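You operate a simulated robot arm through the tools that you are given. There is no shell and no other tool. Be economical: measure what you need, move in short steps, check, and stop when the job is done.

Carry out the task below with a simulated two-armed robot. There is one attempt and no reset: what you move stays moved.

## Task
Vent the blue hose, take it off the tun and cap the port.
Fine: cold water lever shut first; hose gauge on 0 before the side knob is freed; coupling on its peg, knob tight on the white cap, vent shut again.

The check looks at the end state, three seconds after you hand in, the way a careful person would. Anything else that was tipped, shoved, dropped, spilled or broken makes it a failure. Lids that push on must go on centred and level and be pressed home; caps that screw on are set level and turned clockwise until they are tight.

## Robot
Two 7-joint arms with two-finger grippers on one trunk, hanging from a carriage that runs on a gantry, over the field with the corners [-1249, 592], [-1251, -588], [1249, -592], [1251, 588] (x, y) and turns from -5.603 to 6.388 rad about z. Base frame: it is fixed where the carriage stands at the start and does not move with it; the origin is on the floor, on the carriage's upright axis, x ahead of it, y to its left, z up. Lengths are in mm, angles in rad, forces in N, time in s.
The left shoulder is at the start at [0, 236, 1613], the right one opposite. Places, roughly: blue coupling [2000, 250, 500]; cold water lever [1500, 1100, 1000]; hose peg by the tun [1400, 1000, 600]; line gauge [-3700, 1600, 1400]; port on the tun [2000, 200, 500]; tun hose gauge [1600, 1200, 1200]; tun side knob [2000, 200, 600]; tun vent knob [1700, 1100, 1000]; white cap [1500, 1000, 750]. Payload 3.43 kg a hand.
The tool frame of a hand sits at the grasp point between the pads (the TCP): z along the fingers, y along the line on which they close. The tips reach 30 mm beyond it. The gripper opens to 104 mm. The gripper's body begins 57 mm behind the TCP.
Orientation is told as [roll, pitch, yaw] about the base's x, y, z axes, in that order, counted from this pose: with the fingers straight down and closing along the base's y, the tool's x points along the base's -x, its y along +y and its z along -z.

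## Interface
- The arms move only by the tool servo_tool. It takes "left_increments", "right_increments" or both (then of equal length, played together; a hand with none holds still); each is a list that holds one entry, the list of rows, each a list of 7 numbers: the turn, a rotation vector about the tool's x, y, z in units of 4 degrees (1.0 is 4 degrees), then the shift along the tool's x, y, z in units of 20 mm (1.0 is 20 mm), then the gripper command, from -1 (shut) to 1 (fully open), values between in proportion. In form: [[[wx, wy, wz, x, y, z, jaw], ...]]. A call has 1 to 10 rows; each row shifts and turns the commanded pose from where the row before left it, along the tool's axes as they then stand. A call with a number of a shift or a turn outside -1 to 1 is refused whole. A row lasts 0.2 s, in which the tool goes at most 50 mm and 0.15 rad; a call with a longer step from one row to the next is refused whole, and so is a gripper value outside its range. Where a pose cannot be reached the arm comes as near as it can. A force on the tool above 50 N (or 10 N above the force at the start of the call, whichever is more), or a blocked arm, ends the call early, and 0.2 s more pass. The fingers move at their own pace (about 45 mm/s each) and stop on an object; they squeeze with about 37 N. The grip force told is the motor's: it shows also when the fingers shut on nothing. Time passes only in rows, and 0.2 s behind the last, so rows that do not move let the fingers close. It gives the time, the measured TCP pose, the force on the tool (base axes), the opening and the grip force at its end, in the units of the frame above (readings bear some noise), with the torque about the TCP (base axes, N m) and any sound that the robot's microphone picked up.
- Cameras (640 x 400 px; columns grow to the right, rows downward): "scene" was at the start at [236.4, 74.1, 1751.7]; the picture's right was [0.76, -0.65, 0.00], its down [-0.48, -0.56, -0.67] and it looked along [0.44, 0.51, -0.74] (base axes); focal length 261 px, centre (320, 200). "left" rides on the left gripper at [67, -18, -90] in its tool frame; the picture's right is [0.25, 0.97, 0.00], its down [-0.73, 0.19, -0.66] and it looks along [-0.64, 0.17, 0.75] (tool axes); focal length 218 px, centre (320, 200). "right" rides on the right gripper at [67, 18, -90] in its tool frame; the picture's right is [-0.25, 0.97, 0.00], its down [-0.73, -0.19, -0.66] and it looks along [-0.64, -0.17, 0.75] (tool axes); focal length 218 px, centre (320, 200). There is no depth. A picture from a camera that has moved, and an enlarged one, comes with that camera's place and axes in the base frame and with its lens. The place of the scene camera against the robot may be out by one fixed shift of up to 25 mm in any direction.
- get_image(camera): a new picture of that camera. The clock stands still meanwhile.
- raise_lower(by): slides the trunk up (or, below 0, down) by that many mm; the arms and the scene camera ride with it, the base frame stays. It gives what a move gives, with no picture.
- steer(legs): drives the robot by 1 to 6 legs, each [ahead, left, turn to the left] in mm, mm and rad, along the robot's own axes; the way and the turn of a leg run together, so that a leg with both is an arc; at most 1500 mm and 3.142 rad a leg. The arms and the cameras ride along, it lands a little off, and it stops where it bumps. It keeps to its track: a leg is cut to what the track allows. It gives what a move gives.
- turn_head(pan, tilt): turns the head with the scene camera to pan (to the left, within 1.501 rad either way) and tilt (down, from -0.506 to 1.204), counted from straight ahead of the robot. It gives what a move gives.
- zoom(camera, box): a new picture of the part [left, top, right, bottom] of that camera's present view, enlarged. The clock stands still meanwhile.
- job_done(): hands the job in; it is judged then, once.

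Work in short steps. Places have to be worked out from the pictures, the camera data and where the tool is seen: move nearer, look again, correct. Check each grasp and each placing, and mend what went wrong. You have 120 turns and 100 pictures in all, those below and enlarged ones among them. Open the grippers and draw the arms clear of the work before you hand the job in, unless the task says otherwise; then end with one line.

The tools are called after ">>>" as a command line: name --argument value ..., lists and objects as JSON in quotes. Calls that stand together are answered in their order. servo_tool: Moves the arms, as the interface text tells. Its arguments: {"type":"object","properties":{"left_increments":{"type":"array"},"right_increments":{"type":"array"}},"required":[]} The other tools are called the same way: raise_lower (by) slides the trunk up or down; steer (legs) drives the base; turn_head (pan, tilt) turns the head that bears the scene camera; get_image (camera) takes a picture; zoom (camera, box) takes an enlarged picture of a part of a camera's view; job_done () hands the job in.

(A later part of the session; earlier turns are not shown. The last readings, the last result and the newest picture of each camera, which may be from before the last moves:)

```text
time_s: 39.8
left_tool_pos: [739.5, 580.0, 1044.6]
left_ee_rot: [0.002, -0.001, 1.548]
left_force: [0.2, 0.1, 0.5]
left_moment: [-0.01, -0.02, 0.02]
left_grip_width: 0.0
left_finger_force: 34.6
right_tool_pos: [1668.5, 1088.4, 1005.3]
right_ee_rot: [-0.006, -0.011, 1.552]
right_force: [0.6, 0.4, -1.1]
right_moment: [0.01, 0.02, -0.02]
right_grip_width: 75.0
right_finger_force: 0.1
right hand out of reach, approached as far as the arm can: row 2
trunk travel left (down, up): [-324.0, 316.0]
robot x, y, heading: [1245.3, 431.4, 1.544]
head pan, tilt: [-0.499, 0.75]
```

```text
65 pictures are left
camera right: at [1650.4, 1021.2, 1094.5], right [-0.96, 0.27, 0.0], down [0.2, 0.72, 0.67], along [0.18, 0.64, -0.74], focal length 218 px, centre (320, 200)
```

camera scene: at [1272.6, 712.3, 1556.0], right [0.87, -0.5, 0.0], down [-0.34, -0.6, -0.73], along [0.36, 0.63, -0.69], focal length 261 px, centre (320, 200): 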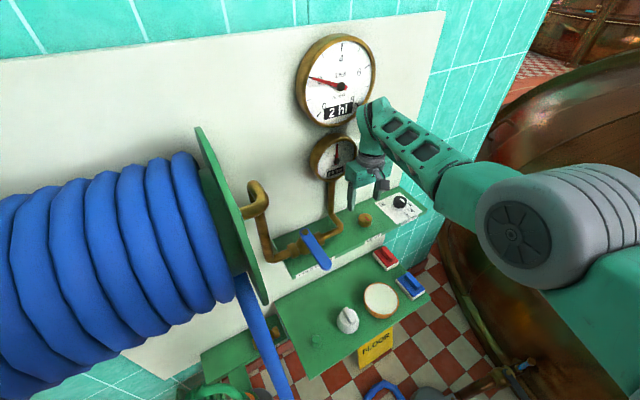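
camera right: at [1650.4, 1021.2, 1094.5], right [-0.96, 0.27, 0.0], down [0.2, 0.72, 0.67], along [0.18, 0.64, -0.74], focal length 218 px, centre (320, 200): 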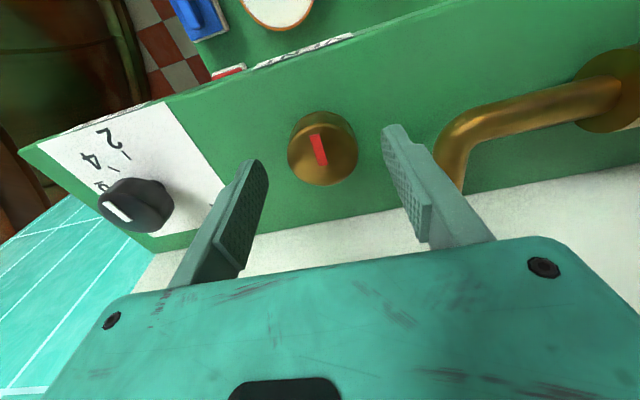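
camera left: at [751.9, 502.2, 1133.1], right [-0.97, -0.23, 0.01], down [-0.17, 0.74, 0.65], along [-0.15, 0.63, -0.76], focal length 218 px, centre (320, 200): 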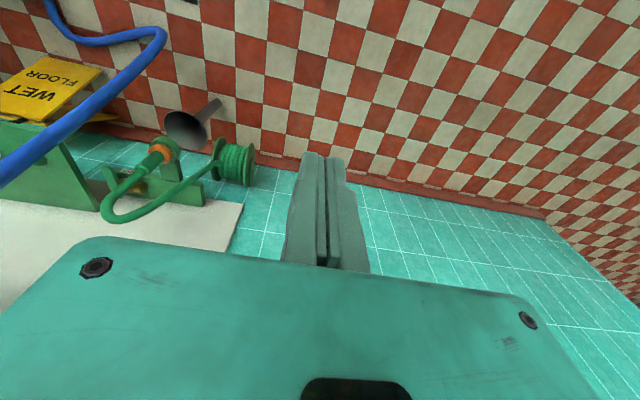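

The arm is at the edge of its reach at this shoulder height. I raise and withdraw the hand, lower the trunk so that the shoulder is nearer the working height, then come back.

>>> servo_tool --right_increments '[[[0, 0, 0, 0, 0, -1, 0.44], [0, 0, 0, 0, 0, -1, 0.44], [0, 0, 0, 1, 0, -0.5, 0.44], [0, 0, 0, 1, 0, 0, 0.44], [0, 0, 0, 1, 0, 0, 0.44], [0, 0, 0, 1, 0, 0, 0.44], [0, 0, 0, 1, 0, 0, 0.44], [0, 0, 0, 1, 0, 0, 0.44], [0, 0, 0, 1, 0, 0, 0.44], [0, 0, 0, 1, 0, 0, 0.44]]]'

>>> servo_tool --right_increments '[[[0, 0, 0, 0, 0, -1, 0.44], [0, 0, 0, 0, 0, -1, 0.44], [0, 0, 0, 0, 0, -1, 0.44], [0, 0, 0, 0, 0, -1, 0.44], [0, 0, 0, 0, 0, -1, 0.44]]]'

>>> raise_lower --by -150

```text
time_s: 42.0
left_tool_pos: [740.1, 579.6, 1043.9]
left_ee_rot: [0.003, -0.001, 1.548]
left_force: [0.2, 0.1, 0.3]
left_moment: [-0.02, 0.0, 0.0]
left_grip_width: 0.0
left_finger_force: 34.9
right_tool_pos: [1696.6, 1085.7, 1046.6]
right_ee_rot: [-0.005, -0.011, 1.551]
right_force: [-0.3, 0.4, 0.0]
right_moment: [0.0, -0.03, -0.01]
right_grip_width: 74.9
right_finger_force: 0.1
right hand out of reach, approached as far as the arm can: row 2, 3, 4, 5, 6, 7, 8, 9, 10
trunk travel left (down, up): [-324.0, 316.0]
robot x, y, heading: [1244.4, 432.5, 1.551]
head pan, tilt: [-0.499, 0.75]
```

```text
time_s: 43.2
left_tool_pos: [739.0, 580.5, 1044.3]
left_ee_rot: [0.002, -0.002, 1.549]
left_force: [-0.8, -0.2, 0.3]
left_moment: [0.01, 0.0, -0.02]
left_grip_width: 0.0
left_finger_force: 34.5
right_tool_pos: [1697.4, 1084.5, 1147.3]
right_ee_rot: [-0.006, -0.011, 1.551]
right_force: [0.1, 1.0, -0.5]
right_moment: [-0.03, 0.01, 0.0]
right_grip_width: 74.9
right_finger_force: 0.0
trunk travel left (down, up): [-324.0, 316.0]
robot x, y, heading: [1245.2, 431.5, 1.555]
head pan, tilt: [-0.499, 0.75]
```

```text
time_s: 44.7
left_tool_pos: [740.1, 579.9, 905.6]
left_ee_rot: [0.002, -0.002, 1.548]
left_force: [-0.1, -0.8, -0.2]
left_moment: [-0.02, -0.01, 0.01]
left_grip_width: 0.1
left_finger_force: 34.7
right_tool_pos: [1696.8, 1088.3, 1021.9]
right_ee_rot: [-0.007, -0.034, 1.55]
right_force: [1.7, -2.1, 6.2]
right_moment: [-0.16, 0.09, 0.11]
right_grip_width: 73.1
right_finger_force: 0.1
trunk travel left (down, up): [-186.0, 454.0]
robot x, y, heading: [1243.3, 436.5, 1.549]
head pan, tilt: [-0.499, 0.75]
stopped: the force on the tool passed its limit at 72 N (the readings are from after the stop); the commanded pose is now the measured one
```

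The hand had not withdrawn as commanded and touched something while lowering, probably the FILL TO knob. I look at once.

>>> get_image --camera "right"

>>> get_image --camera "scene"

```text
64 pictures are left
camera right: at [1678.0, 1019.3, 1109.9], right [-0.96, 0.27, 0.0], down [0.2, 0.7, 0.68], along [0.18, 0.66, -0.73], focal length 218 px, centre (320, 200)
```

right: 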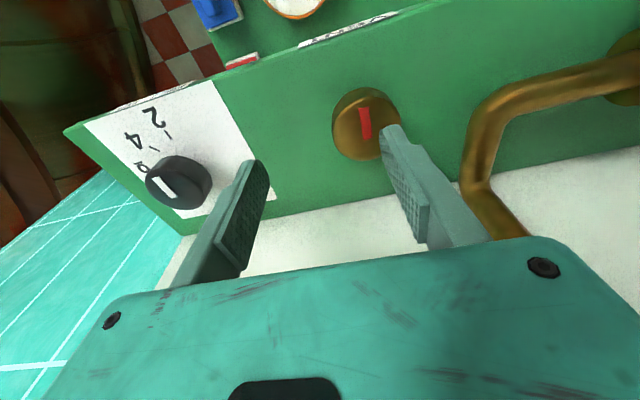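

```text
63 pictures are left
camera scene: at [1274.8, 719.3, 1420.0], right [0.87, -0.5, 0.0], down [-0.34, -0.59, -0.73], along [0.36, 0.63, -0.68], focal length 261 px, centre (320, 200)
```

scene: 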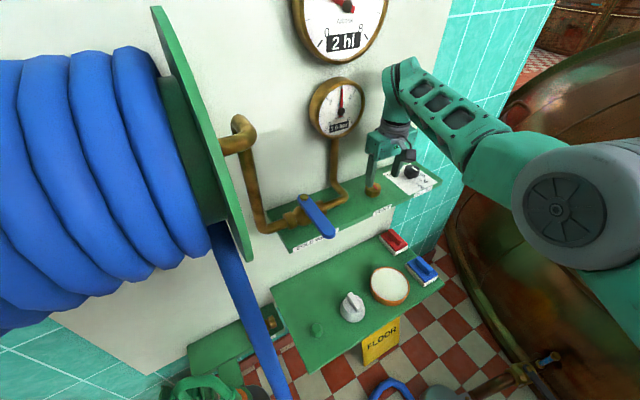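

The −x finger came to rest on the vent knob's rim; the knob and gauge look unchanged. I suspect a wrist twist limit, so I raise the hand and turn it clockwise (which also gives room to turn the knob counter-clockwise later).

>>> servo_tool --right_increments '[[[0, 0, 0, 0, 0, -1, 0.44], [0, 0, 0, 0, 0, -1, 0.44], [0, 0, 0, 0, 0, -1, 0.44], [0, 0, 1, 0, 0, 0, 0.44], [0, 0, 1, 0, 0, 0, 0.44], [0, 0, 1, 0, 0, 0, 0.44], [0, 0, 1, 0, 0, 0, 0.44], [0, 0, 1, 0, 0, 0, 0.44], [0, 0, 1, 0, 0, 0, 0.44], [0, 0, 1, 0, 0, 0, 0.44]]]'

>>> servo_tool --right_increments '[[[0, 0, 1, 0, 0, 0, 0.44], [0, 0, 1, 0, 0, 0, 0.44], [0, 0, 1, 0, 0, 0, 0.44], [0, 0, 1, 0, 0, 0, 0.44], [0, 0, 1, 0, 0, 0, 0.44], [0, 0, 1, 0, 0, 0, 0.44]]]'

>>> get_image --camera "scene"

```text
time_s: 46.9
left_tool_pos: [738.2, 578.3, 906.2]
left_ee_rot: [0.002, -0.003, 1.547]
left_force: [-0.5, 0.3, -0.4]
left_moment: [0.01, 0.02, 0.0]
left_grip_width: 0.1
left_finger_force: 34.5
right_tool_pos: [1694.8, 1086.2, 1080.1]
right_ee_rot: [0.01, -0.029, 1.059]
right_force: [-0.8, -1.3, 0.4]
right_moment: [0.0, -0.02, 0.01]
right_grip_width: 74.8
right_finger_force: 0.0
trunk travel left (down, up): [-186.0, 454.0]
robot x, y, heading: [1242.5, 435.0, 1.552]
head pan, tilt: [-0.499, 0.75]
```

```text
time_s: 48.3
left_tool_pos: [738.0, 578.6, 906.6]
left_ee_rot: [0.004, -0.002, 1.548]
left_force: [-0.5, -0.2, -0.1]
left_moment: [-0.01, -0.01, -0.01]
left_grip_width: 0.0
left_finger_force: 34.8
right_tool_pos: [1698.7, 1089.6, 1082.3]
right_ee_rot: [0.001, -0.019, 0.696]
right_force: [0.4, 0.1, 0.4]
right_moment: [0.02, 0.02, 0.02]
right_grip_width: 75.1
right_finger_force: 0.1
right hand out of reach, approached as far as the arm can: row 6
trunk travel left (down, up): [-186.0, 454.0]
robot x, y, heading: [1246.0, 432.1, 1.551]
head pan, tilt: [-0.499, 0.75]
```

```text
62 pictures are left
camera scene: at [1274.2, 719.3, 1420.5], right [0.87, -0.5, 0.0], down [-0.34, -0.59, -0.73], along [0.36, 0.63, -0.68], focal length 261 px, centre (320, 200)
```

scene: 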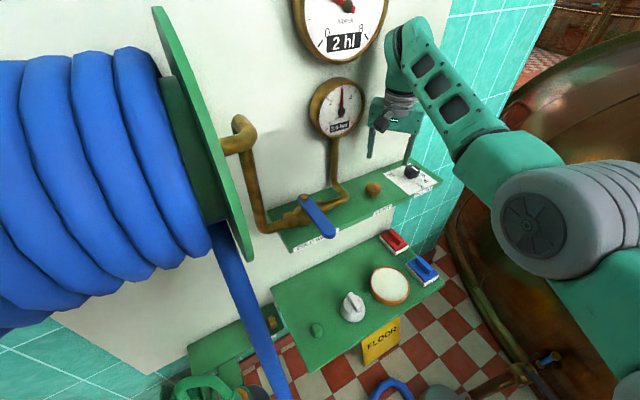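

Now the hand can move freely (yaw 0.70). I move it over the vent knob (1665, 1077).

>>> servo_tool --right_increments '[[[0, 0, 0, 0.6, 0.21, 0, 0.44], [0, 0, 0, 0.6, 0.21, 0, 0.44], [0, 0, 0, 0.5, 0.21, 0, 0.44], [0, 0, 0, 0, 0, 0.7, 0.44], [0, 0, 0, 0, 0, 0.7, 0.44]]]'

>>> get_image --camera "right"

>>> zoom --camera "scene" --box '[300, 100, 440, 220]'

```text
time_s: 49.3
left_tool_pos: [739.4, 577.5, 907.4]
left_ee_rot: [0.003, 0.001, 1.544]
left_force: [-0.2, 0.1, 1.0]
left_moment: [-0.04, -0.08, 0.02]
left_grip_width: 0.0
left_finger_force: 34.4
right_tool_pos: [1683.8, 1092.6, 1083.5]
right_ee_rot: [0.021, -0.028, 0.625]
right_force: [9.3, -25.9, 1.4]
right_moment: [2.51, 0.99, 0.24]
right_grip_width: 75.0
right_finger_force: 0.1
right hand out of reach, approached as far as the arm can: row 1, 2, 3, 4
trunk travel left (down, up): [-186.0, 454.0]
robot x, y, heading: [1239.3, 431.1, 1.544]
head pan, tilt: [-0.499, 0.75]
stopped in row 4 (right hand): the force on the tool passed its limit at 56 N (the readings are from after the stop); the commanded pose is now the measured one
```

```text
61 pictures are left
camera right: at [1618.3, 1065.1, 1172.3], right [-0.36, 0.93, 0.03], down [0.7, 0.25, 0.67], along [0.62, 0.26, -0.74], focal length 218 px, centre (320, 200)
```

right: 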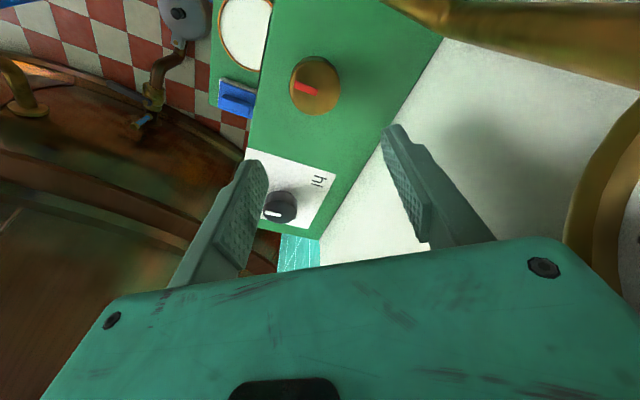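

```text
3.33 times, centred on (370, 160) of scene
camera zoom: at [1276.4, 716.0, 1420.0], right [0.86, -0.5, 0.0], down [-0.34, -0.59, -0.73], along [0.37, 0.63, -0.68], focal length 870 px, centre (153, 333)
```

zoom: 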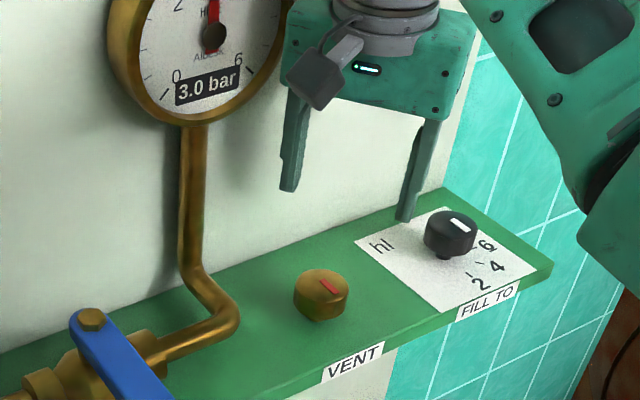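

The hand's body touched the small gauge (reads unchanged), and reaching right of the shoulder is awkward for this arm. I back the hand straight off the board first.

>>> servo_tool --right_increments '[[[0, 0, 0, 0.585, -0.811, 0, 0.44], [0, 0, 0, 0.585, -0.811, 0, 0.44], [0, 0, 0, 0.585, -0.811, 0, 0.44], [0, 0, 0, 0.585, -0.811, 0, 0.44], [0, 0, 0, 0.585, -0.811, 0, 0.44], [0, 0, 0, 0.585, -0.811, 0, 0.44], [0, 0, 0, 0.585, -0.811, 0, 0.44], [0, 0, 0, 0.585, -0.811, 0, 0.44]]]'

>>> turn_head --pan 0.6 --tilt 0.75

>>> get_image --camera "scene"

```text
time_s: 51.1
left_tool_pos: [740.1, 579.6, 906.2]
left_ee_rot: [0.003, -0.001, 1.546]
left_force: [-0.3, 0.8, 0.8]
left_moment: [-0.01, 0.02, 0.0]
left_grip_width: 0.0
left_finger_force: 35.2
right_tool_pos: [1720.6, 1054.5, 1061.3]
right_ee_rot: [0.025, -0.028, 0.632]
right_force: [0.0, -0.7, 0.1]
right_moment: [0.0, -0.02, -0.02]
right_grip_width: 74.7
right_finger_force: 0.1
right hand out of reach, approached as far as the arm can: row 1, 2, 3, 4, 5, 6, 7, 8
trunk travel left (down, up): [-186.0, 454.0]
robot x, y, heading: [1242.9, 435.2, 1.548]
head pan, tilt: [-0.499, 0.75]
```

```text
time_s: 52.4
left_tool_pos: [740.9, 581.0, 905.8]
left_ee_rot: [0.002, -0.004, 1.545]
left_force: [0.7, -0.4, -0.2]
left_moment: [-0.02, 0.03, -0.01]
left_grip_width: 0.3
left_finger_force: 34.5
right_tool_pos: [1721.0, 1055.5, 1060.7]
right_ee_rot: [0.024, -0.028, 0.633]
right_force: [0.2, 0.1, -0.7]
right_moment: [-0.04, 0.02, 0.02]
right_grip_width: 74.9
right_finger_force: 0.2
trunk travel left (down, up): [-186.0, 454.0]
robot x, y, heading: [1244.3, 429.3, 1.548]
head pan, tilt: [0.6, 0.75]
```

```text
59 pictures are left
camera scene: at [1189.5, 716.4, 1420.5], right [0.84, 0.54, 0.0], down [0.37, -0.57, -0.73], along [-0.4, 0.61, -0.68], focal length 261 px, centre (320, 200)
```

scene: 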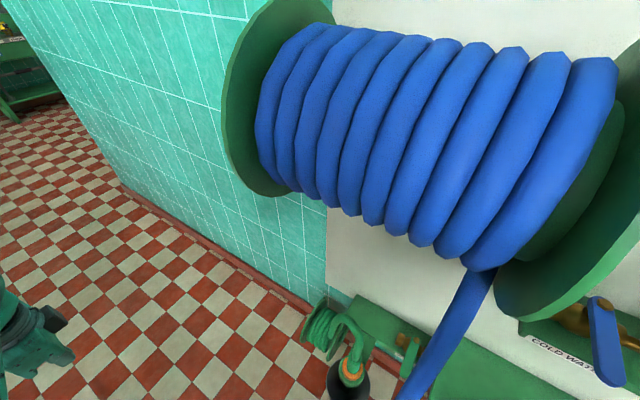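

The head is close to the reel and the right hand is stuck on an outer joint limit (targets right of its shoulder). I back the robot off 230 mm, then swing the hand inward to −x.

>>> steer --legs '[[-230, 0, 0]]'

>>> servo_tool --right_increments '[[[0, 0, 0, 0.806, 0.592, 0, 0.44], [0, 0, 0, 0.806, 0.592, 0, 0.44], [0, 0, 0, 0.806, 0.592, 0, 0.44], [0, 0, 0, 0.806, 0.592, 0, 0.44], [0, 0, 0, 0.806, 0.592, 0, 0.44], [0, 0, 0, 0.806, 0.592, 0, 0.44], [0, 0, 0, 0.806, 0.592, 0, 0.44], [0, 0, 0, 0.806, 0.592, 0, 0.44], [0, 0, 0, 0.806, 0.592, 0, 0.44], [0, 0, 0, 0.806, 0.592, 0, 0.44]]]'

>>> servo_tool --right_increments '[[[0, 0, 0, 0.806, 0.592, -0.5, 0.44], [0, 0, 0, 0.806, 0.592, -0.5, 0.44], [0, 0, 0, 0.806, 0.592, -0.5, 0.44], [0, 0, 0, 0.806, 0.592, -0.5, 0.44]]]'

```text
time_s: 54.2
left_tool_pos: [734.3, 346.6, 905.0]
left_ee_rot: [0.003, 0.001, 1.546]
left_force: [0.2, -0.3, 0.1]
left_moment: [0.0, -0.03, -0.01]
left_grip_width: 0.1
left_finger_force: 34.6
right_tool_pos: [1715.4, 822.8, 1060.5]
right_ee_rot: [0.025, -0.028, 0.631]
right_force: [0.0, -0.6, 0.0]
right_moment: [0.0, 0.02, 0.01]
right_grip_width: 74.7
right_finger_force: 0.1
trunk travel left (down, up): [-186.0, 454.0]
robot x, y, heading: [1239.8, 202.1, 1.547]
head pan, tilt: [0.6, 0.75]
```

```text
time_s: 56.4
left_tool_pos: [733.1, 348.2, 906.3]
left_ee_rot: [0.002, -0.001, 1.544]
left_force: [-0.3, 0.3, -0.2]
left_moment: [-0.03, 0.02, 0.01]
left_grip_width: 0.0
left_finger_force: 34.9
right_tool_pos: [1524.8, 865.6, 1052.3]
right_ee_rot: [0.025, -0.028, 0.63]
right_force: [-0.3, 0.2, 0.2]
right_moment: [0.02, -0.01, 0.0]
right_grip_width: 74.8
right_finger_force: 0.0
right hand out of reach, approached as far as the arm can: row 1, 2, 3, 4, 5, 6, 7, 9
trunk travel left (down, up): [-186.0, 454.0]
robot x, y, heading: [1239.3, 199.5, 1.546]
head pan, tilt: [0.6, 0.75]
```

```text
time_s: 57.4
left_tool_pos: [733.5, 348.7, 905.7]
left_ee_rot: [0.002, 0.0, 1.546]
left_force: [-0.2, -0.4, -1.1]
left_moment: [0.01, -0.03, -0.04]
left_grip_width: 0.0
left_finger_force: 34.7
right_tool_pos: [1446.1, 871.8, 1088.9]
right_ee_rot: [0.023, -0.029, 0.633]
right_force: [-1.2, 0.6, -0.5]
right_moment: [0.0, 0.03, -0.04]
right_grip_width: 74.9
right_finger_force: 0.1
right hand out of reach, approached as far as the arm can: row 1, 3
trunk travel left (down, up): [-186.0, 454.0]
robot x, y, heading: [1237.5, 200.7, 1.541]
head pan, tilt: [0.6, 0.75]
```

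Now I draw the hand back toward the robot to a comfortable spot.

>>> servo_tool --right_increments '[[[0, 0, 0, 0.59, -0.81, -0.3, 0.44], [0, 0, 0, 0.59, -0.81, -0.3, 0.44], [0, 0, 0, 0.59, -0.81, -0.3, 0.44], [0, 0, 0, 0.59, -0.81, -0.3, 0.44], [0, 0, 0, 0.59, -0.81, -0.3, 0.44], [0, 0, 0, 0.59, -0.81, -0.3, 0.44], [0, 0, 0, 0.59, -0.81, -0.3, 0.44], [0, 0, 0, 0.59, -0.81, -0.3, 0.44]]]'

>>> servo_tool --right_increments '[[[0, 0, -1, 0, 0, 0, 0.44], [0, 0, -1, 0, 0, 0, 0.44], [0, 0, -1, 0, 0, 0, 0.44], [0, 0, -1, 0, 0, 0, 0.44], [0, 0, -1, 0, 0, 0, 0.44], [0, 0, -1, 0, 0, 0, 0.44], [0, 0, -1, 0, 0, 0, 0.44]]]'

>>> steer --legs '[[0, 0, -0.55]]'

>>> turn_head --pan 0 --tilt 0.6

>>> get_image --camera "scene"

```text
time_s: 59.2
left_tool_pos: [734.8, 348.4, 905.2]
left_ee_rot: [0.002, -0.001, 1.545]
left_force: [-0.9, 0.1, -0.2]
left_moment: [0.03, 0.0, 0.0]
left_grip_width: 0.0
left_finger_force: 34.3
right_tool_pos: [1441.6, 871.2, 1110.5]
right_ee_rot: [0.023, -0.027, 0.632]
right_force: [0.3, 0.0, 0.5]
right_moment: [-0.01, 0.0, -0.02]
right_grip_width: 74.7
right_finger_force: 0.0
right hand out of reach, approached as far as the arm can: row 1, 2, 3, 4, 5, 6, 7, 8
trunk travel left (down, up): [-186.0, 454.0]
robot x, y, heading: [1238.7, 202.4, 1.545]
head pan, tilt: [0.6, 0.75]
```

```text
time_s: 60.8
left_tool_pos: [734.5, 349.1, 905.9]
left_ee_rot: [0.002, -0.001, 1.545]
left_force: [0.3, -0.4, -0.3]
left_moment: [-0.01, 0.0, 0.0]
left_grip_width: 0.0
left_finger_force: 34.4
right_tool_pos: [1441.3, 872.6, 1110.3]
right_ee_rot: [0.01, -0.037, 1.124]
right_force: [0.0, 1.0, 0.1]
right_moment: [0.04, 0.04, -0.01]
right_grip_width: 75.1
right_finger_force: 0.1
trunk travel left (down, up): [-186.0, 454.0]
robot x, y, heading: [1240.5, 198.3, 1.544]
head pan, tilt: [0.6, 0.75]
```

```text
time_s: 62.7
left_tool_pos: [887.4, 591.5, 906.7]
left_ee_rot: [0.001, -0.004, 0.994]
left_force: [-0.2, -0.4, 0.8]
left_moment: [-0.02, 0.0, -0.03]
left_grip_width: 0.0
left_finger_force: 34.0
right_tool_pos: [1763.0, 665.7, 1110.4]
right_ee_rot: [0.008, -0.036, 0.572]
right_force: [-0.2, 0.4, 0.1]
right_moment: [-0.02, 0.02, -0.02]
right_grip_width: 74.7
right_finger_force: 0.1
trunk travel left (down, up): [-186.0, 454.0]
robot x, y, heading: [1233.9, 200.3, 0.996]
head pan, tilt: [0.6, 0.75]
```

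```text
time_s: 63.7
left_tool_pos: [886.2, 589.6, 906.2]
left_ee_rot: [0.0, -0.002, 0.994]
left_force: [0.3, 0.2, 0.3]
left_moment: [-0.01, 0.03, 0.0]
left_grip_width: 0.1
left_finger_force: 34.8
right_tool_pos: [1761.7, 665.5, 1110.6]
right_ee_rot: [0.009, -0.038, 0.57]
right_force: [1.4, 0.5, 0.9]
right_moment: [0.01, 0.02, 0.01]
right_grip_width: 74.9
right_finger_force: 0.1
trunk travel left (down, up): [-186.0, 454.0]
robot x, y, heading: [1239.8, 199.9, 0.994]
head pan, tilt: [0.0, 0.6]
```

```text
58 pictures are left
camera scene: at [1380.4, 456.8, 1433.3], right [0.84, -0.54, 0.0], down [-0.31, -0.47, -0.82], along [0.45, 0.69, -0.57], focal length 261 px, centre (320, 200)
```

scene: 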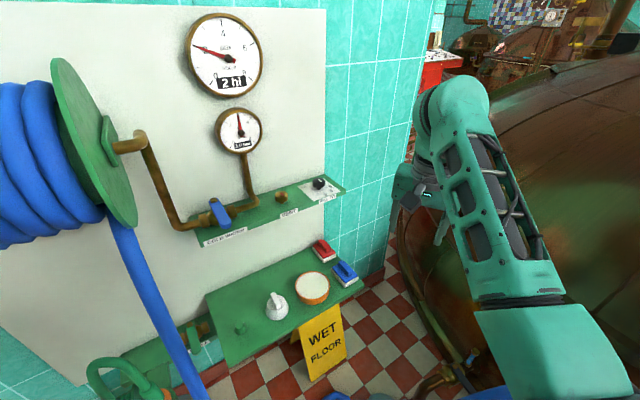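

The low trunk makes tool-down poses at this height awkward. I raise the trunk 155 mm, turn to heading ≈1.35 and draw the hand back before driving nearer.

>>> raise_lower --by 155

>>> steer --legs '[[0, 0, 0.356]]'

>>> servo_tool --right_increments '[[[0, 0, -1, 0.9, -0.2, 0, 0.44], [0, 0, -1, 0.9, -0.2, 0, 0.44], [0, 0, -1, 0.9, -0.2, 0, 0.44], [0, 0, -1, 0.9, 0, 0, 0.44], [0, 0, -1, 0.9, 0, 0, 0.44], [0, 0, -1, 0.9, 0, 0, 0.44], [0, 0, 0, 0.9, 0, 0, 0.44], [0, 0, 0, 0.9, 0, 0, 0.44], [0, 0, 0, 0.9, 0, 0, 0.44]]]'

```text
time_s: 65.5
left_tool_pos: [885.7, 590.3, 1061.6]
left_ee_rot: [0.001, -0.002, 0.994]
left_force: [1.2, -0.6, -0.4]
left_moment: [0.04, -0.03, 0.03]
left_grip_width: 0.0
left_finger_force: 35.3
right_tool_pos: [1763.0, 666.5, 1265.2]
right_ee_rot: [0.009, -0.037, 0.571]
right_force: [-0.3, -0.5, -0.9]
right_moment: [0.0, 0.02, 0.0]
right_grip_width: 75.2
right_finger_force: 0.0
trunk travel left (down, up): [-341.0, 299.0]
robot x, y, heading: [1239.3, 199.2, 0.997]
head pan, tilt: [0.0, 0.6]
```

```text
time_s: 67.0
left_tool_pos: [772.8, 440.7, 1061.3]
left_ee_rot: [0.002, -0.001, 1.354]
left_force: [-0.5, -0.2, -0.2]
left_moment: [-0.01, -0.03, -0.01]
left_grip_width: 0.0
left_finger_force: 34.5
right_tool_pos: [1564.0, 822.1, 1266.5]
right_ee_rot: [0.009, -0.037, 0.932]
right_force: [0.0, -0.5, -0.3]
right_moment: [-0.03, -0.01, 0.05]
right_grip_width: 75.1
right_finger_force: 0.1
trunk travel left (down, up): [-341.0, 299.0]
robot x, y, heading: [1236.7, 196.9, 1.363]
head pan, tilt: [0.0, 0.6]
```

```text
time_s: 69.0
left_tool_pos: [771.3, 441.3, 1061.7]
left_ee_rot: [0.002, -0.001, 1.354]
left_force: [-0.2, -1.2, -0.4]
left_moment: [0.03, 0.01, -0.02]
left_grip_width: 0.0
left_finger_force: 34.8
right_tool_pos: [1538.6, 823.4, 1259.9]
right_ee_rot: [-0.007, -0.036, 1.351]
right_force: [-1.5, 0.0, -0.5]
right_moment: [0.02, 0.01, 0.0]
right_grip_width: 74.8
right_finger_force: 0.1
right hand out of reach, approached as far as the arm can: row 1, 2, 3, 4, 5, 6, 7, 8, 9
trunk travel left (down, up): [-341.0, 299.0]
robot x, y, heading: [1241.0, 198.0, 1.354]
head pan, tilt: [0.0, 0.6]
```

Relative to the shoulder the hand is still high. I lower it 160 mm first (clear of everything at y≈823), then draw it back.

>>> servo_tool --right_increments '[[[0, 0, 0, 0, 0, 1, 0.44], [0, 0, 0, 0, 0, 1, 0.44], [0, 0, 0, 0, 0, 1, 0.44], [0, 0, 0, 0, 0, 1, 0.44], [0, 0, 0, 0, 0, 1, 0.44], [0, 0, 0, 0, 0, 1, 0.44], [0, 0, 0, 0, 0, 1, 0.44], [0, 0, 0, 0, 0, 1, 0.44]]]'

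>>> servo_tool --right_increments '[[[0, 0, 0, 1, 0, 0, 0.44], [0, 0, 0, 1, 0, 0, 0.44], [0, 0, 0, 1, 0, 0, 0.44], [0, 0, 0, 1, 0, 0, 0.44], [0, 0, 0, 1, 0, 0, 0.44], [0, 0, 0, 1, 0, 0, 0.44]]]'

>>> get_image --camera "scene"

```text
time_s: 70.8
left_tool_pos: [770.8, 440.6, 1060.9]
left_ee_rot: [0.001, -0.001, 1.354]
left_force: [-0.1, -0.4, -0.7]
left_moment: [0.02, -0.03, -0.02]
left_grip_width: 0.0
left_finger_force: 34.9
right_tool_pos: [1541.0, 829.6, 1099.6]
right_ee_rot: [-0.006, -0.039, 1.35]
right_force: [0.4, -0.3, -0.1]
right_moment: [0.01, -0.01, 0.01]
right_grip_width: 75.1
right_finger_force: 0.2
trunk travel left (down, up): [-341.0, 299.0]
robot x, y, heading: [1241.0, 199.4, 1.358]
head pan, tilt: [0.0, 0.6]
```

```text
time_s: 72.2
left_tool_pos: [772.0, 439.1, 1061.0]
left_ee_rot: [0.003, 0.0, 1.356]
left_force: [-0.8, -0.4, 0.1]
left_moment: [0.04, -0.05, -0.02]
left_grip_width: 0.0
left_finger_force: 34.9
right_tool_pos: [1514.9, 712.2, 1095.3]
right_ee_rot: [-0.008, -0.038, 1.351]
right_force: [0.1, 0.3, 0.6]
right_moment: [0.04, 0.01, 0.0]
right_grip_width: 75.0
right_finger_force: 0.1
trunk travel left (down, up): [-341.0, 299.0]
robot x, y, heading: [1243.1, 203.1, 1.355]
head pan, tilt: [0.0, 0.6]
```

```text
57 pictures are left
camera scene: at [1284.8, 496.4, 1588.2], right [0.98, -0.21, 0.0], down [-0.12, -0.55, -0.82], along [0.18, 0.81, -0.57], focal length 261 px, centre (320, 200)
```

scene: 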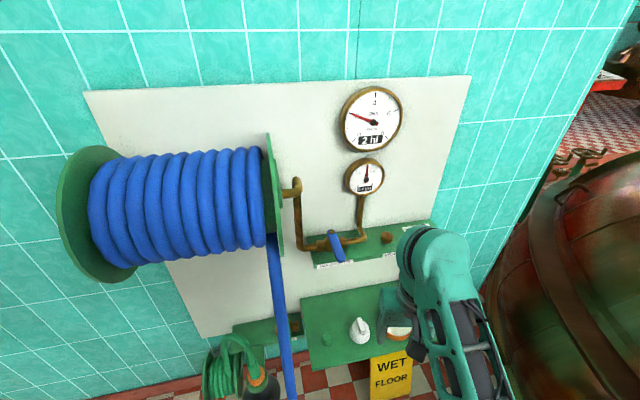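

Motion is normal again. I level the hand and drive to about (1249, 540).

>>> servo_tool --right_increments '[[[0, 0.54, 0, 0, 0, 0, 0.44], [0, 0, 0, 0.5, 0, 0, 0.44]]]'

>>> steer --legs '[[330, 66, 0]]'

>>> get_image --camera "right"

```text
time_s: 72.8
left_tool_pos: [770.5, 440.9, 1060.5]
left_ee_rot: [0.004, -0.003, 1.355]
left_force: [-0.4, -0.4, 0.3]
left_moment: [0.01, 0.0, 0.02]
left_grip_width: 0.0
left_finger_force: 34.7
right_tool_pos: [1513.0, 702.7, 1094.2]
right_ee_rot: [-0.008, 0.0, 1.353]
right_force: [0.1, 0.0, 0.1]
right_moment: [0.01, -0.02, 0.0]
right_grip_width: 75.1
right_finger_force: 0.1
trunk travel left (down, up): [-341.0, 299.0]
robot x, y, heading: [1235.5, 198.8, 1.358]
head pan, tilt: [0.0, 0.6]
```

```text
time_s: 75.0
left_tool_pos: [776.8, 774.6, 1060.6]
left_ee_rot: [0.001, -0.002, 1.356]
left_force: [0.3, 0.0, -0.2]
left_moment: [-0.04, -0.04, 0.01]
left_grip_width: 0.3
left_finger_force: 35.1
right_tool_pos: [1517.9, 1036.9, 1094.9]
right_ee_rot: [-0.007, 0.0, 1.35]
right_force: [-0.2, 0.0, -0.9]
right_moment: [-0.04, 0.02, 0.03]
right_grip_width: 74.8
right_finger_force: 0.2
trunk travel left (down, up): [-341.0, 299.0]
robot x, y, heading: [1247.5, 535.6, 1.35]
head pan, tilt: [0.0, 0.6]
```

```text
56 pictures are left
camera right: at [1486.0, 976.6, 1186.0], right [-0.89, 0.46, -0.01], down [0.34, 0.67, 0.66], along [0.31, 0.58, -0.75], focal length 218 px, centre (320, 200)
```

right: 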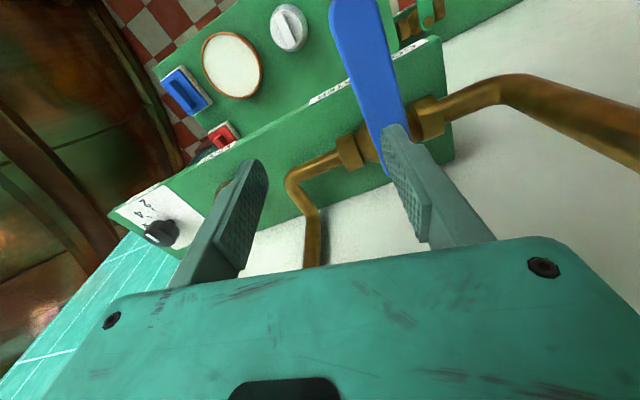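

I now move the hand across to above the vent knob.

>>> servo_tool --right_increments '[[[0, 0, 0, -0.444, -0.842, 0, 0.44], [0, 0, 0, -0.444, -0.842, 0, 0.44], [0, 0, 0, -0.444, -0.842, 0, 0.44], [0, 0, 0, -0.444, -0.842, 0, 0.44], [0, 0, 0, -0.444, -0.842, 0, 0.44], [0, 0, 0, -0.444, -0.842, 0, 0.44], [0, 0, 0, -0.444, -0.842, 0.5, 0.44], [0, 0, 0, -0.444, -0.842, 1, 0.44], [0, 0, 0, 0, 0, 1, 0.44]]]'

>>> get_image --camera "right"

```text
time_s: 77.0
left_tool_pos: [777.4, 773.9, 1061.8]
left_ee_rot: [0.002, 0.0, 1.355]
left_force: [0.2, -0.1, 0.1]
left_moment: [-0.03, -0.04, 0.0]
left_grip_width: 0.0
left_finger_force: 34.6
right_tool_pos: [1665.6, 1077.6, 1045.5]
right_ee_rot: [-0.007, -0.001, 1.352]
right_force: [0.8, 0.3, 0.1]
right_moment: [0.02, 0.0, -0.02]
right_grip_width: 74.9
right_finger_force: 0.1
trunk travel left (down, up): [-341.0, 299.0]
robot x, y, heading: [1248.2, 535.5, 1.356]
head pan, tilt: [0.0, 0.6]
```

```text
55 pictures are left
camera right: at [1633.0, 1016.3, 1136.4], right [-0.89, 0.46, -0.01], down [0.34, 0.67, 0.66], along [0.31, 0.58, -0.75], focal length 218 px, centre (320, 200)
```

right: 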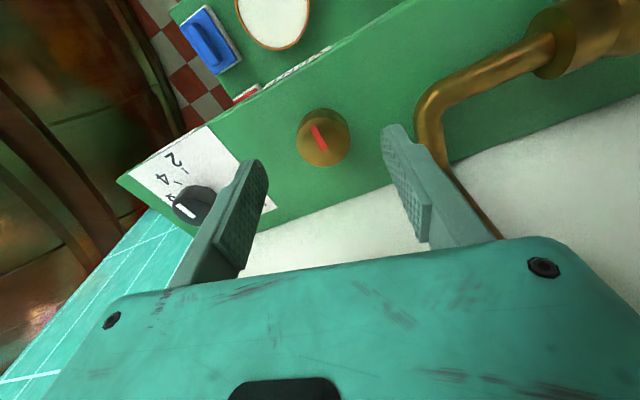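

Centred over the knob (1666, 1079). I pre-turn the hand 40° clockwise for turning room, lower it onto the knob and grip.

>>> servo_tool --right_increments '[[[0, 0, 1, 0, 0, 0, 0.44], [0, 0, 1, 0, 0, 0, 0.44], [0, 0, 1, 0, 0, 0, 0.44], [0, 0, 1, 0, 0, 0, 0.44], [0, 0, 1, 0, 0, 0, 0.44], [0, 0, 1, 0, 0, 0, 0.44], [0, 0, 1, 0, 0, 0, 0.44], [0, 0, 1, 0, 0, 0, 0.44], [0, 0, 1, 0, 0, 0, 0.44], [0, 0, 1, 0, 0, 0, 0.44]]]'

>>> servo_tool --right_increments '[[[0, 0, 0, 0, 0, 0.8, 0.44], [0, 0, 0, 0, 0, 0.8, 0.44], [0, 0, 0, 0, 0, 0.75, 0.44], [0, 0, 0, 0, 0, 0, -1], [0, 0, 0, 0, 0, 0, -1], [0, 0, 0, 0, 0, 0, -1]]]'

>>> get_image --camera "right"

```text
time_s: 79.2
left_tool_pos: [776.9, 774.6, 1060.7]
left_ee_rot: [0.002, -0.002, 1.357]
left_force: [-0.3, 0.3, -0.1]
left_moment: [-0.02, 0.03, -0.04]
left_grip_width: 0.0
left_finger_force: 34.7
right_tool_pos: [1665.8, 1078.1, 1046.7]
right_ee_rot: [-0.005, -0.003, 0.652]
right_force: [-0.3, 0.2, 0.7]
right_moment: [-0.02, 0.02, 0.02]
right_grip_width: 74.8
right_finger_force: 0.0
trunk travel left (down, up): [-341.0, 299.0]
robot x, y, heading: [1244.9, 534.5, 1.354]
head pan, tilt: [0.0, 0.6]
```

```text
time_s: 80.6
left_tool_pos: [775.2, 776.4, 1061.8]
left_ee_rot: [0.003, -0.001, 1.357]
left_force: [0.3, -0.8, 0.2]
left_moment: [0.02, 0.01, 0.02]
left_grip_width: 0.0
left_finger_force: 35.7
right_tool_pos: [1661.4, 1080.1, 998.8]
right_ee_rot: [-0.002, -0.003, 0.656]
right_force: [-9.2, 13.9, -5.9]
right_moment: [0.75, 0.18, 0.12]
right_grip_width: 40.9
right_finger_force: 34.0
trunk travel left (down, up): [-341.0, 299.0]
robot x, y, heading: [1242.9, 537.3, 1.355]
head pan, tilt: [0.0, 0.6]
```

```text
54 pictures are left
camera right: at [1597.5, 1054.0, 1089.9], right [-0.39, 0.92, 0.0], down [0.69, 0.29, 0.66], along [0.61, 0.26, -0.75], focal length 218 px, centre (320, 200)
```

right: 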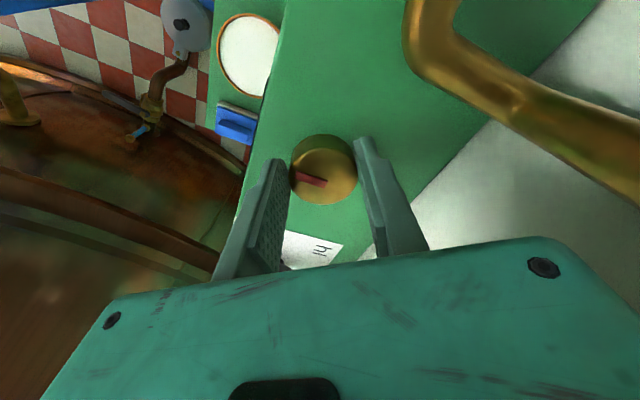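

Grip holds at 41 mm on the knob; its mark points to the front. I turn it counter-clockwise 40° and read the forces.

>>> servo_tool --right_increments '[[[0, 0, -1, 0, 0, 0, -1], [0, 0, -1, 0, 0, 0, -1], [0, 0, -1, 0, 0, 0, -1], [0, 0, -1, 0, 0, 0, -1], [0, 0, -1, 0, 0, 0, -1], [0, 0, -1, 0, 0, 0, -1], [0, 0, -1, 0, 0, 0, -1], [0, 0, -1, 0, 0, 0, -1], [0, 0, -1, 0, 0, 0, -1], [0, 0, -1, 0, 0, 0, -1]]]'

>>> get_image --camera "right"

>>> get_image --camera "scene"

```text
time_s: 82.8
left_tool_pos: [774.5, 776.1, 1061.8]
left_ee_rot: [0.003, -0.001, 1.355]
left_force: [0.4, -0.6, 0.3]
left_moment: [0.0, 0.02, -0.06]
left_grip_width: 0.1
left_finger_force: 34.7
right_tool_pos: [1665.0, 1078.6, 999.3]
right_ee_rot: [-0.006, -0.001, 1.353]
right_force: [-3.8, 6.0, -2.0]
right_moment: [1.11, 0.49, 0.0]
right_grip_width: 41.1
right_finger_force: 44.8
trunk travel left (down, up): [-341.0, 299.0]
robot x, y, heading: [1248.7, 536.7, 1.356]
head pan, tilt: [0.0, 0.6]
```

```text
53 pictures are left
camera right: at [1633.1, 1017.1, 1090.0], right [-0.89, 0.46, -0.01], down [0.34, 0.67, 0.66], along [0.31, 0.58, -0.75], focal length 218 px, centre (320, 200)
```

right: 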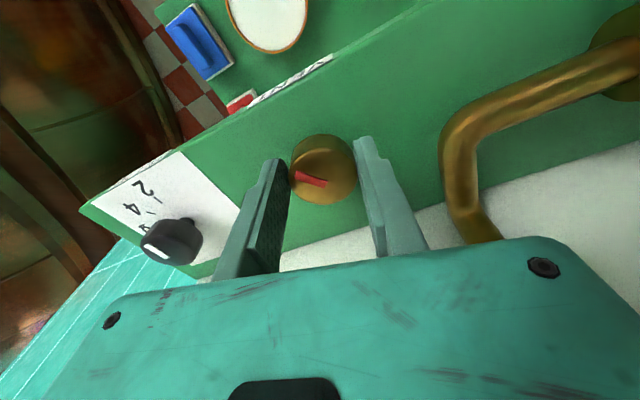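

```text
52 pictures are left
camera scene: at [1290.0, 831.4, 1588.6], right [0.98, -0.21, 0.0], down [-0.12, -0.55, -0.83], along [0.18, 0.81, -0.56], focal length 261 px, centre (320, 200)
```

scene: 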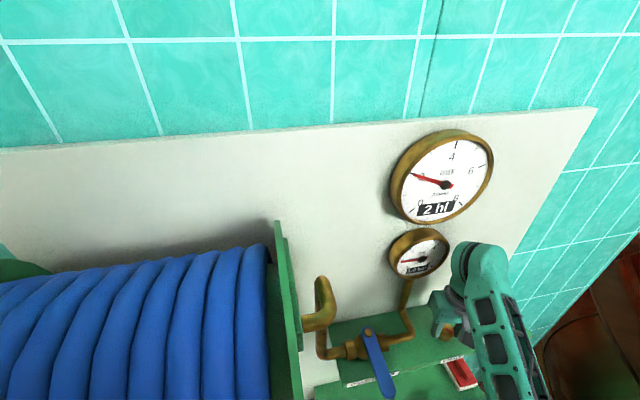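

The knob turned and the hose gauge is falling. I read the gauge closely, and turn a little further.

>>> servo_tool --right_increments '[[[0, 0, -1, 0, 0, 0, -1], [0, 0, -1, 0, 0, 0, -1], [0, 0, -1, 0, 0, 0, -1], [0, 0, -1, 0, 0, 0, -1], [0, 0, -1, 0, 0, 0, -1], [0, 0, 0, 0, 0, 0, -1], [0, 0, 0, 0, 0, 0, -1], [0, 0, 0, 0, 0, 0, -1], [0, 0, 0, 0, 0, 0, -1], [0, 0, 0, 0, 0, 0, -1]]]'

>>> zoom --camera "scene" --box '[370, 210, 470, 290]'

```text
time_s: 85.0
left_tool_pos: [777.4, 775.9, 1060.7]
left_ee_rot: [0.0, -0.002, 1.356]
left_force: [-0.2, -0.2, -0.8]
left_moment: [0.0, 0.0, 0.0]
left_grip_width: 0.1
left_finger_force: 34.5
right_tool_pos: [1667.2, 1078.2, 998.7]
right_ee_rot: [-0.008, 0.004, 1.7]
right_force: [14.4, 14.6, -14.6]
right_moment: [0.12, 0.33, -0.09]
right_grip_width: 41.2
right_finger_force: 44.4
trunk travel left (down, up): [-341.0, 299.0]
robot x, y, heading: [1242.1, 536.4, 1.356]
head pan, tilt: [0.0, 0.6]
```

```text
5.00 times, centred on (420, 250) of scene
camera zoom: at [1291.2, 831.6, 1588.7], right [0.98, -0.21, 0.0], down [-0.12, -0.55, -0.83], along [0.18, 0.81, -0.56], focal length 1305 px, centre (-180, -50)
```

zoom: 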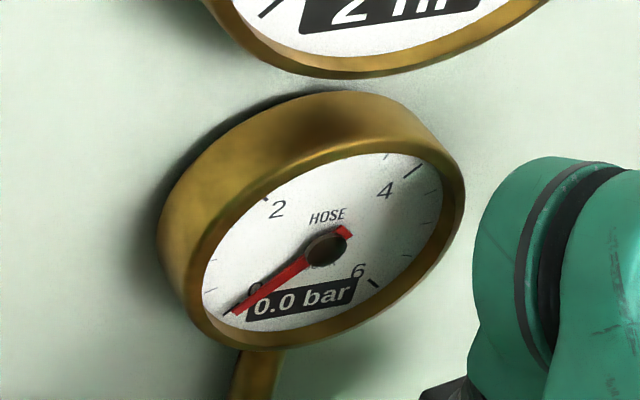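

Hose gauge reads 0.0 bar. With the lever shut I close the vent again now (15 steps clockwise), then check that the gauge stays at 0.

>>> servo_tool --right_increments '[[[0, 0, 1, 0, 0, 0, -1], [0, 0, 1, 0, 0, 0, -1], [0, 0, 1, 0, 0, 0, -1], [0, 0, 1, 0, 0, 0, -1], [0, 0, 1, 0, 0, 0, -1], [0, 0, 1, 0, 0, 0, -1], [0, 0, 1, 0, 0, 0, -1], [0, 0, 1, 0, 0, 0, -1], [0, 0, 1, 0, 0, 0, -1], [0, 0, 1, 0, 0, 0, -1]]]'

>>> servo_tool --right_increments '[[[0, 0, 1, 0, 0, 0, -1], [0, 0, 1, 0, 0, 0, -1], [0, 0, 1, 0, 0, 0, -1], [0, 0, 1, 0, 0, 0, -1], [0, 0, 1, 0, 0, 0, -1], [0, 0, 1, 0, 0, 0, -1]]]'

>>> get_image --camera "right"

>>> zoom --camera "scene" --box '[370, 210, 470, 290]'

```text
time_s: 87.2
left_tool_pos: [775.5, 775.6, 1061.6]
left_ee_rot: [0.004, -0.003, 1.356]
left_force: [0.1, -0.1, 0.6]
left_moment: [0.0, 0.01, 0.0]
left_grip_width: 0.0
left_finger_force: 34.7
right_tool_pos: [1663.6, 1077.4, 999.1]
right_ee_rot: [-0.002, 0.0, 1.002]
right_force: [-7.4, 6.2, -1.6]
right_moment: [-0.34, 0.79, 0.06]
right_grip_width: 40.8
right_finger_force: 44.9
trunk travel left (down, up): [-341.0, 299.0]
robot x, y, heading: [1244.5, 533.7, 1.357]
head pan, tilt: [0.0, 0.6]
```

```text
time_s: 88.6
left_tool_pos: [772.8, 777.5, 1062.4]
left_ee_rot: [0.005, -0.002, 1.355]
left_force: [0.0, -1.1, -0.5]
left_moment: [-0.03, 0.01, 0.01]
left_grip_width: 0.0
left_finger_force: 34.8
right_tool_pos: [1660.6, 1080.4, 1000.3]
right_ee_rot: [0.001, -0.004, 0.585]
right_force: [-19.0, 14.3, 1.3]
right_moment: [0.13, 0.21, 0.97]
right_grip_width: 41.5
right_finger_force: 45.0
trunk travel left (down, up): [-341.0, 299.0]
robot x, y, heading: [1243.5, 536.2, 1.361]
head pan, tilt: [0.0, 0.6]
```

```text
50 pictures are left
camera right: at [1595.2, 1058.6, 1090.2], right [-0.32, 0.95, 0.0], down [0.71, 0.24, 0.66], along [0.62, 0.21, -0.75], focal length 218 px, centre (320, 200)
```

right: 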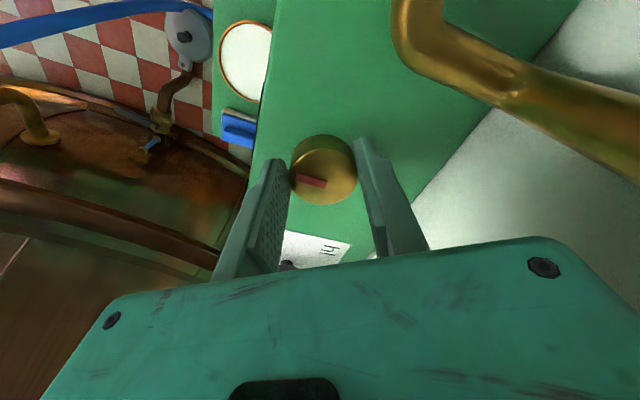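

```text
5.00 times, centred on (420, 250) of scene
camera zoom: at [1288.3, 832.4, 1588.8], right [0.98, -0.21, 0.0], down [-0.12, -0.55, -0.83], along [0.17, 0.81, -0.56], focal length 1305 px, centre (-180, -50)
```

zoom: 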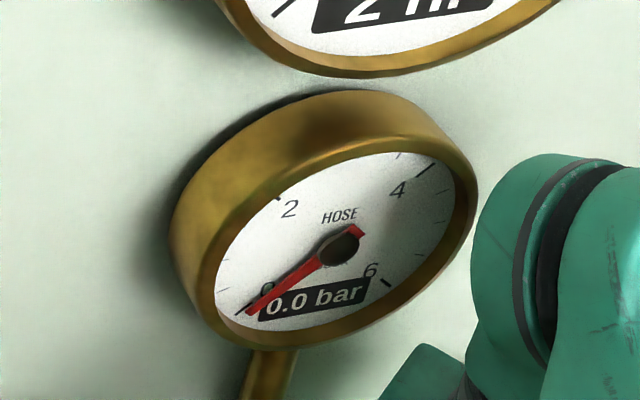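

Vent is back at its stop (torque 0.97 N·m) and the gauge stays at 0.0. I release, rise and withdraw the hand.

>>> servo_tool --right_increments '[[[0, 0, -0.3, 0, 0, 0, 0.44], [0, 0, 0, 0, 0, 0, 0.44], [0, 0, 0, 0, 0, -1, 0.44], [0, 0, 0, 0, 0, -1, 0.44], [0, 0, 0, 0, 0, -1, 0.44], [0, 0, 0, 0, 0, -1, 0.44], [0, 0, -1, 0.56, -0.82, 0, 0.44], [0, 0, -1, 0.6, -0.78, 0, 0.44], [0, 0, -1, 0.65, -0.75, 0, 0.44], [0, 0, -1, 0.7, -0.7, 0, 0.44]]]'

>>> servo_tool --right_increments '[[[0, 0, -1, 0.75, -0.6, 0, 0], [0, 0, -1, 0.8, -0.55, 0, 0], [0, 0, -1, 0.85, -0.5, 0, 0], [0, 0, -1, 0.87, -0.45, 0, 0], [0, 0, -1, 0.9, -0.4, 0, 0], [0, 0, -1, 0.95, -0.2, 0, 0]]]'

>>> steer --legs '[[-250, 0, 0], [0, 0, -1.0]]'

>>> get_image --camera "scene"

```text
time_s: 90.8
left_tool_pos: [776.9, 773.1, 1061.5]
left_ee_rot: [0.002, 0.0, 1.355]
left_force: [-0.2, -0.7, -0.2]
left_moment: [0.02, 0.01, 0.0]
left_grip_width: 0.0
left_finger_force: 34.7
right_tool_pos: [1665.4, 996.8, 1078.6]
right_ee_rot: [-0.007, -0.002, 0.883]
right_force: [0.3, -0.8, 0.3]
right_moment: [-0.03, -0.02, -0.01]
right_grip_width: 75.0
right_finger_force: 0.1
trunk travel left (down, up): [-341.0, 299.0]
robot x, y, heading: [1241.2, 534.4, 1.357]
head pan, tilt: [0.0, 0.6]
```

```text
time_s: 92.2
left_tool_pos: [776.0, 774.3, 1061.8]
left_ee_rot: [0.0, -0.001, 1.357]
left_force: [-0.8, -0.5, 0.3]
left_moment: [-0.05, 0.0, 0.02]
left_grip_width: 0.1
left_finger_force: 34.7
right_tool_pos: [1663.2, 880.6, 1079.4]
right_ee_rot: [-0.009, 0.0, 1.303]
right_force: [0.9, -0.7, 0.1]
right_moment: [0.0, 0.0, 0.0]
right_grip_width: 52.1
right_finger_force: 0.1
trunk travel left (down, up): [-341.0, 299.0]
robot x, y, heading: [1242.5, 533.4, 1.355]
head pan, tilt: [0.0, 0.6]
```

```text
time_s: 96.5
left_tool_pos: [1138.1, 812.5, 1060.9]
left_ee_rot: [0.002, -0.001, 0.357]
left_force: [-0.3, -0.7, -0.2]
left_moment: [-0.02, 0.03, 0.01]
left_grip_width: 0.0
left_finger_force: 34.8
right_tool_pos: [1709.1, 126.1, 1078.6]
right_ee_rot: [-0.008, 0.002, 0.304]
right_force: [-0.1, 0.0, 0.6]
right_moment: [0.02, -0.05, -0.04]
right_grip_width: 51.9
right_finger_force: 0.1
trunk travel left (down, up): [-341.0, 299.0]
robot x, y, heading: [1190.4, 289.4, 0.355]
head pan, tilt: [0.0, 0.6]
```

```text
48 pictures are left
camera scene: at [1445.5, 406.1, 1588.4], right [0.35, -0.94, 0.0], down [-0.53, -0.2, -0.83], along [0.77, 0.29, -0.56], focal length 261 px, centre (320, 200)
```

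scene: 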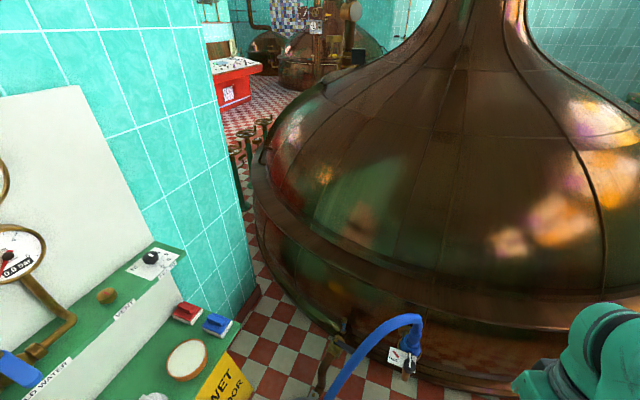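

Now I look at the coupling on the tun closely.

>>> zoom --camera "scene" --box '[350, 300, 470, 390]'

```text
4.44 times, centred on (410, 345) of scene
camera zoom: at [1445.5, 406.1, 1588.4], right [0.35, -0.94, 0.0], down [-0.53, -0.2, -0.83], along [0.77, 0.29, -0.56], focal length 1160 px, centre (-80, -444)
```

zoom: 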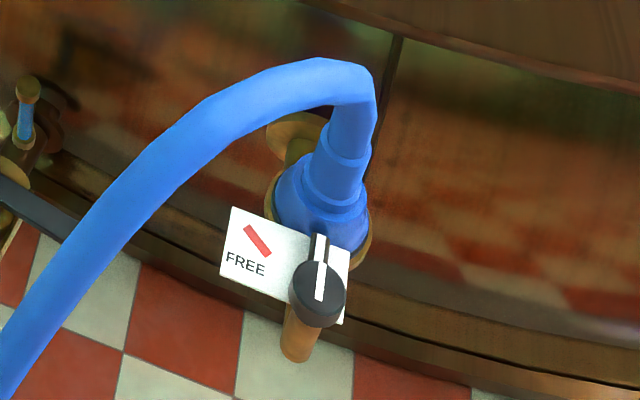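

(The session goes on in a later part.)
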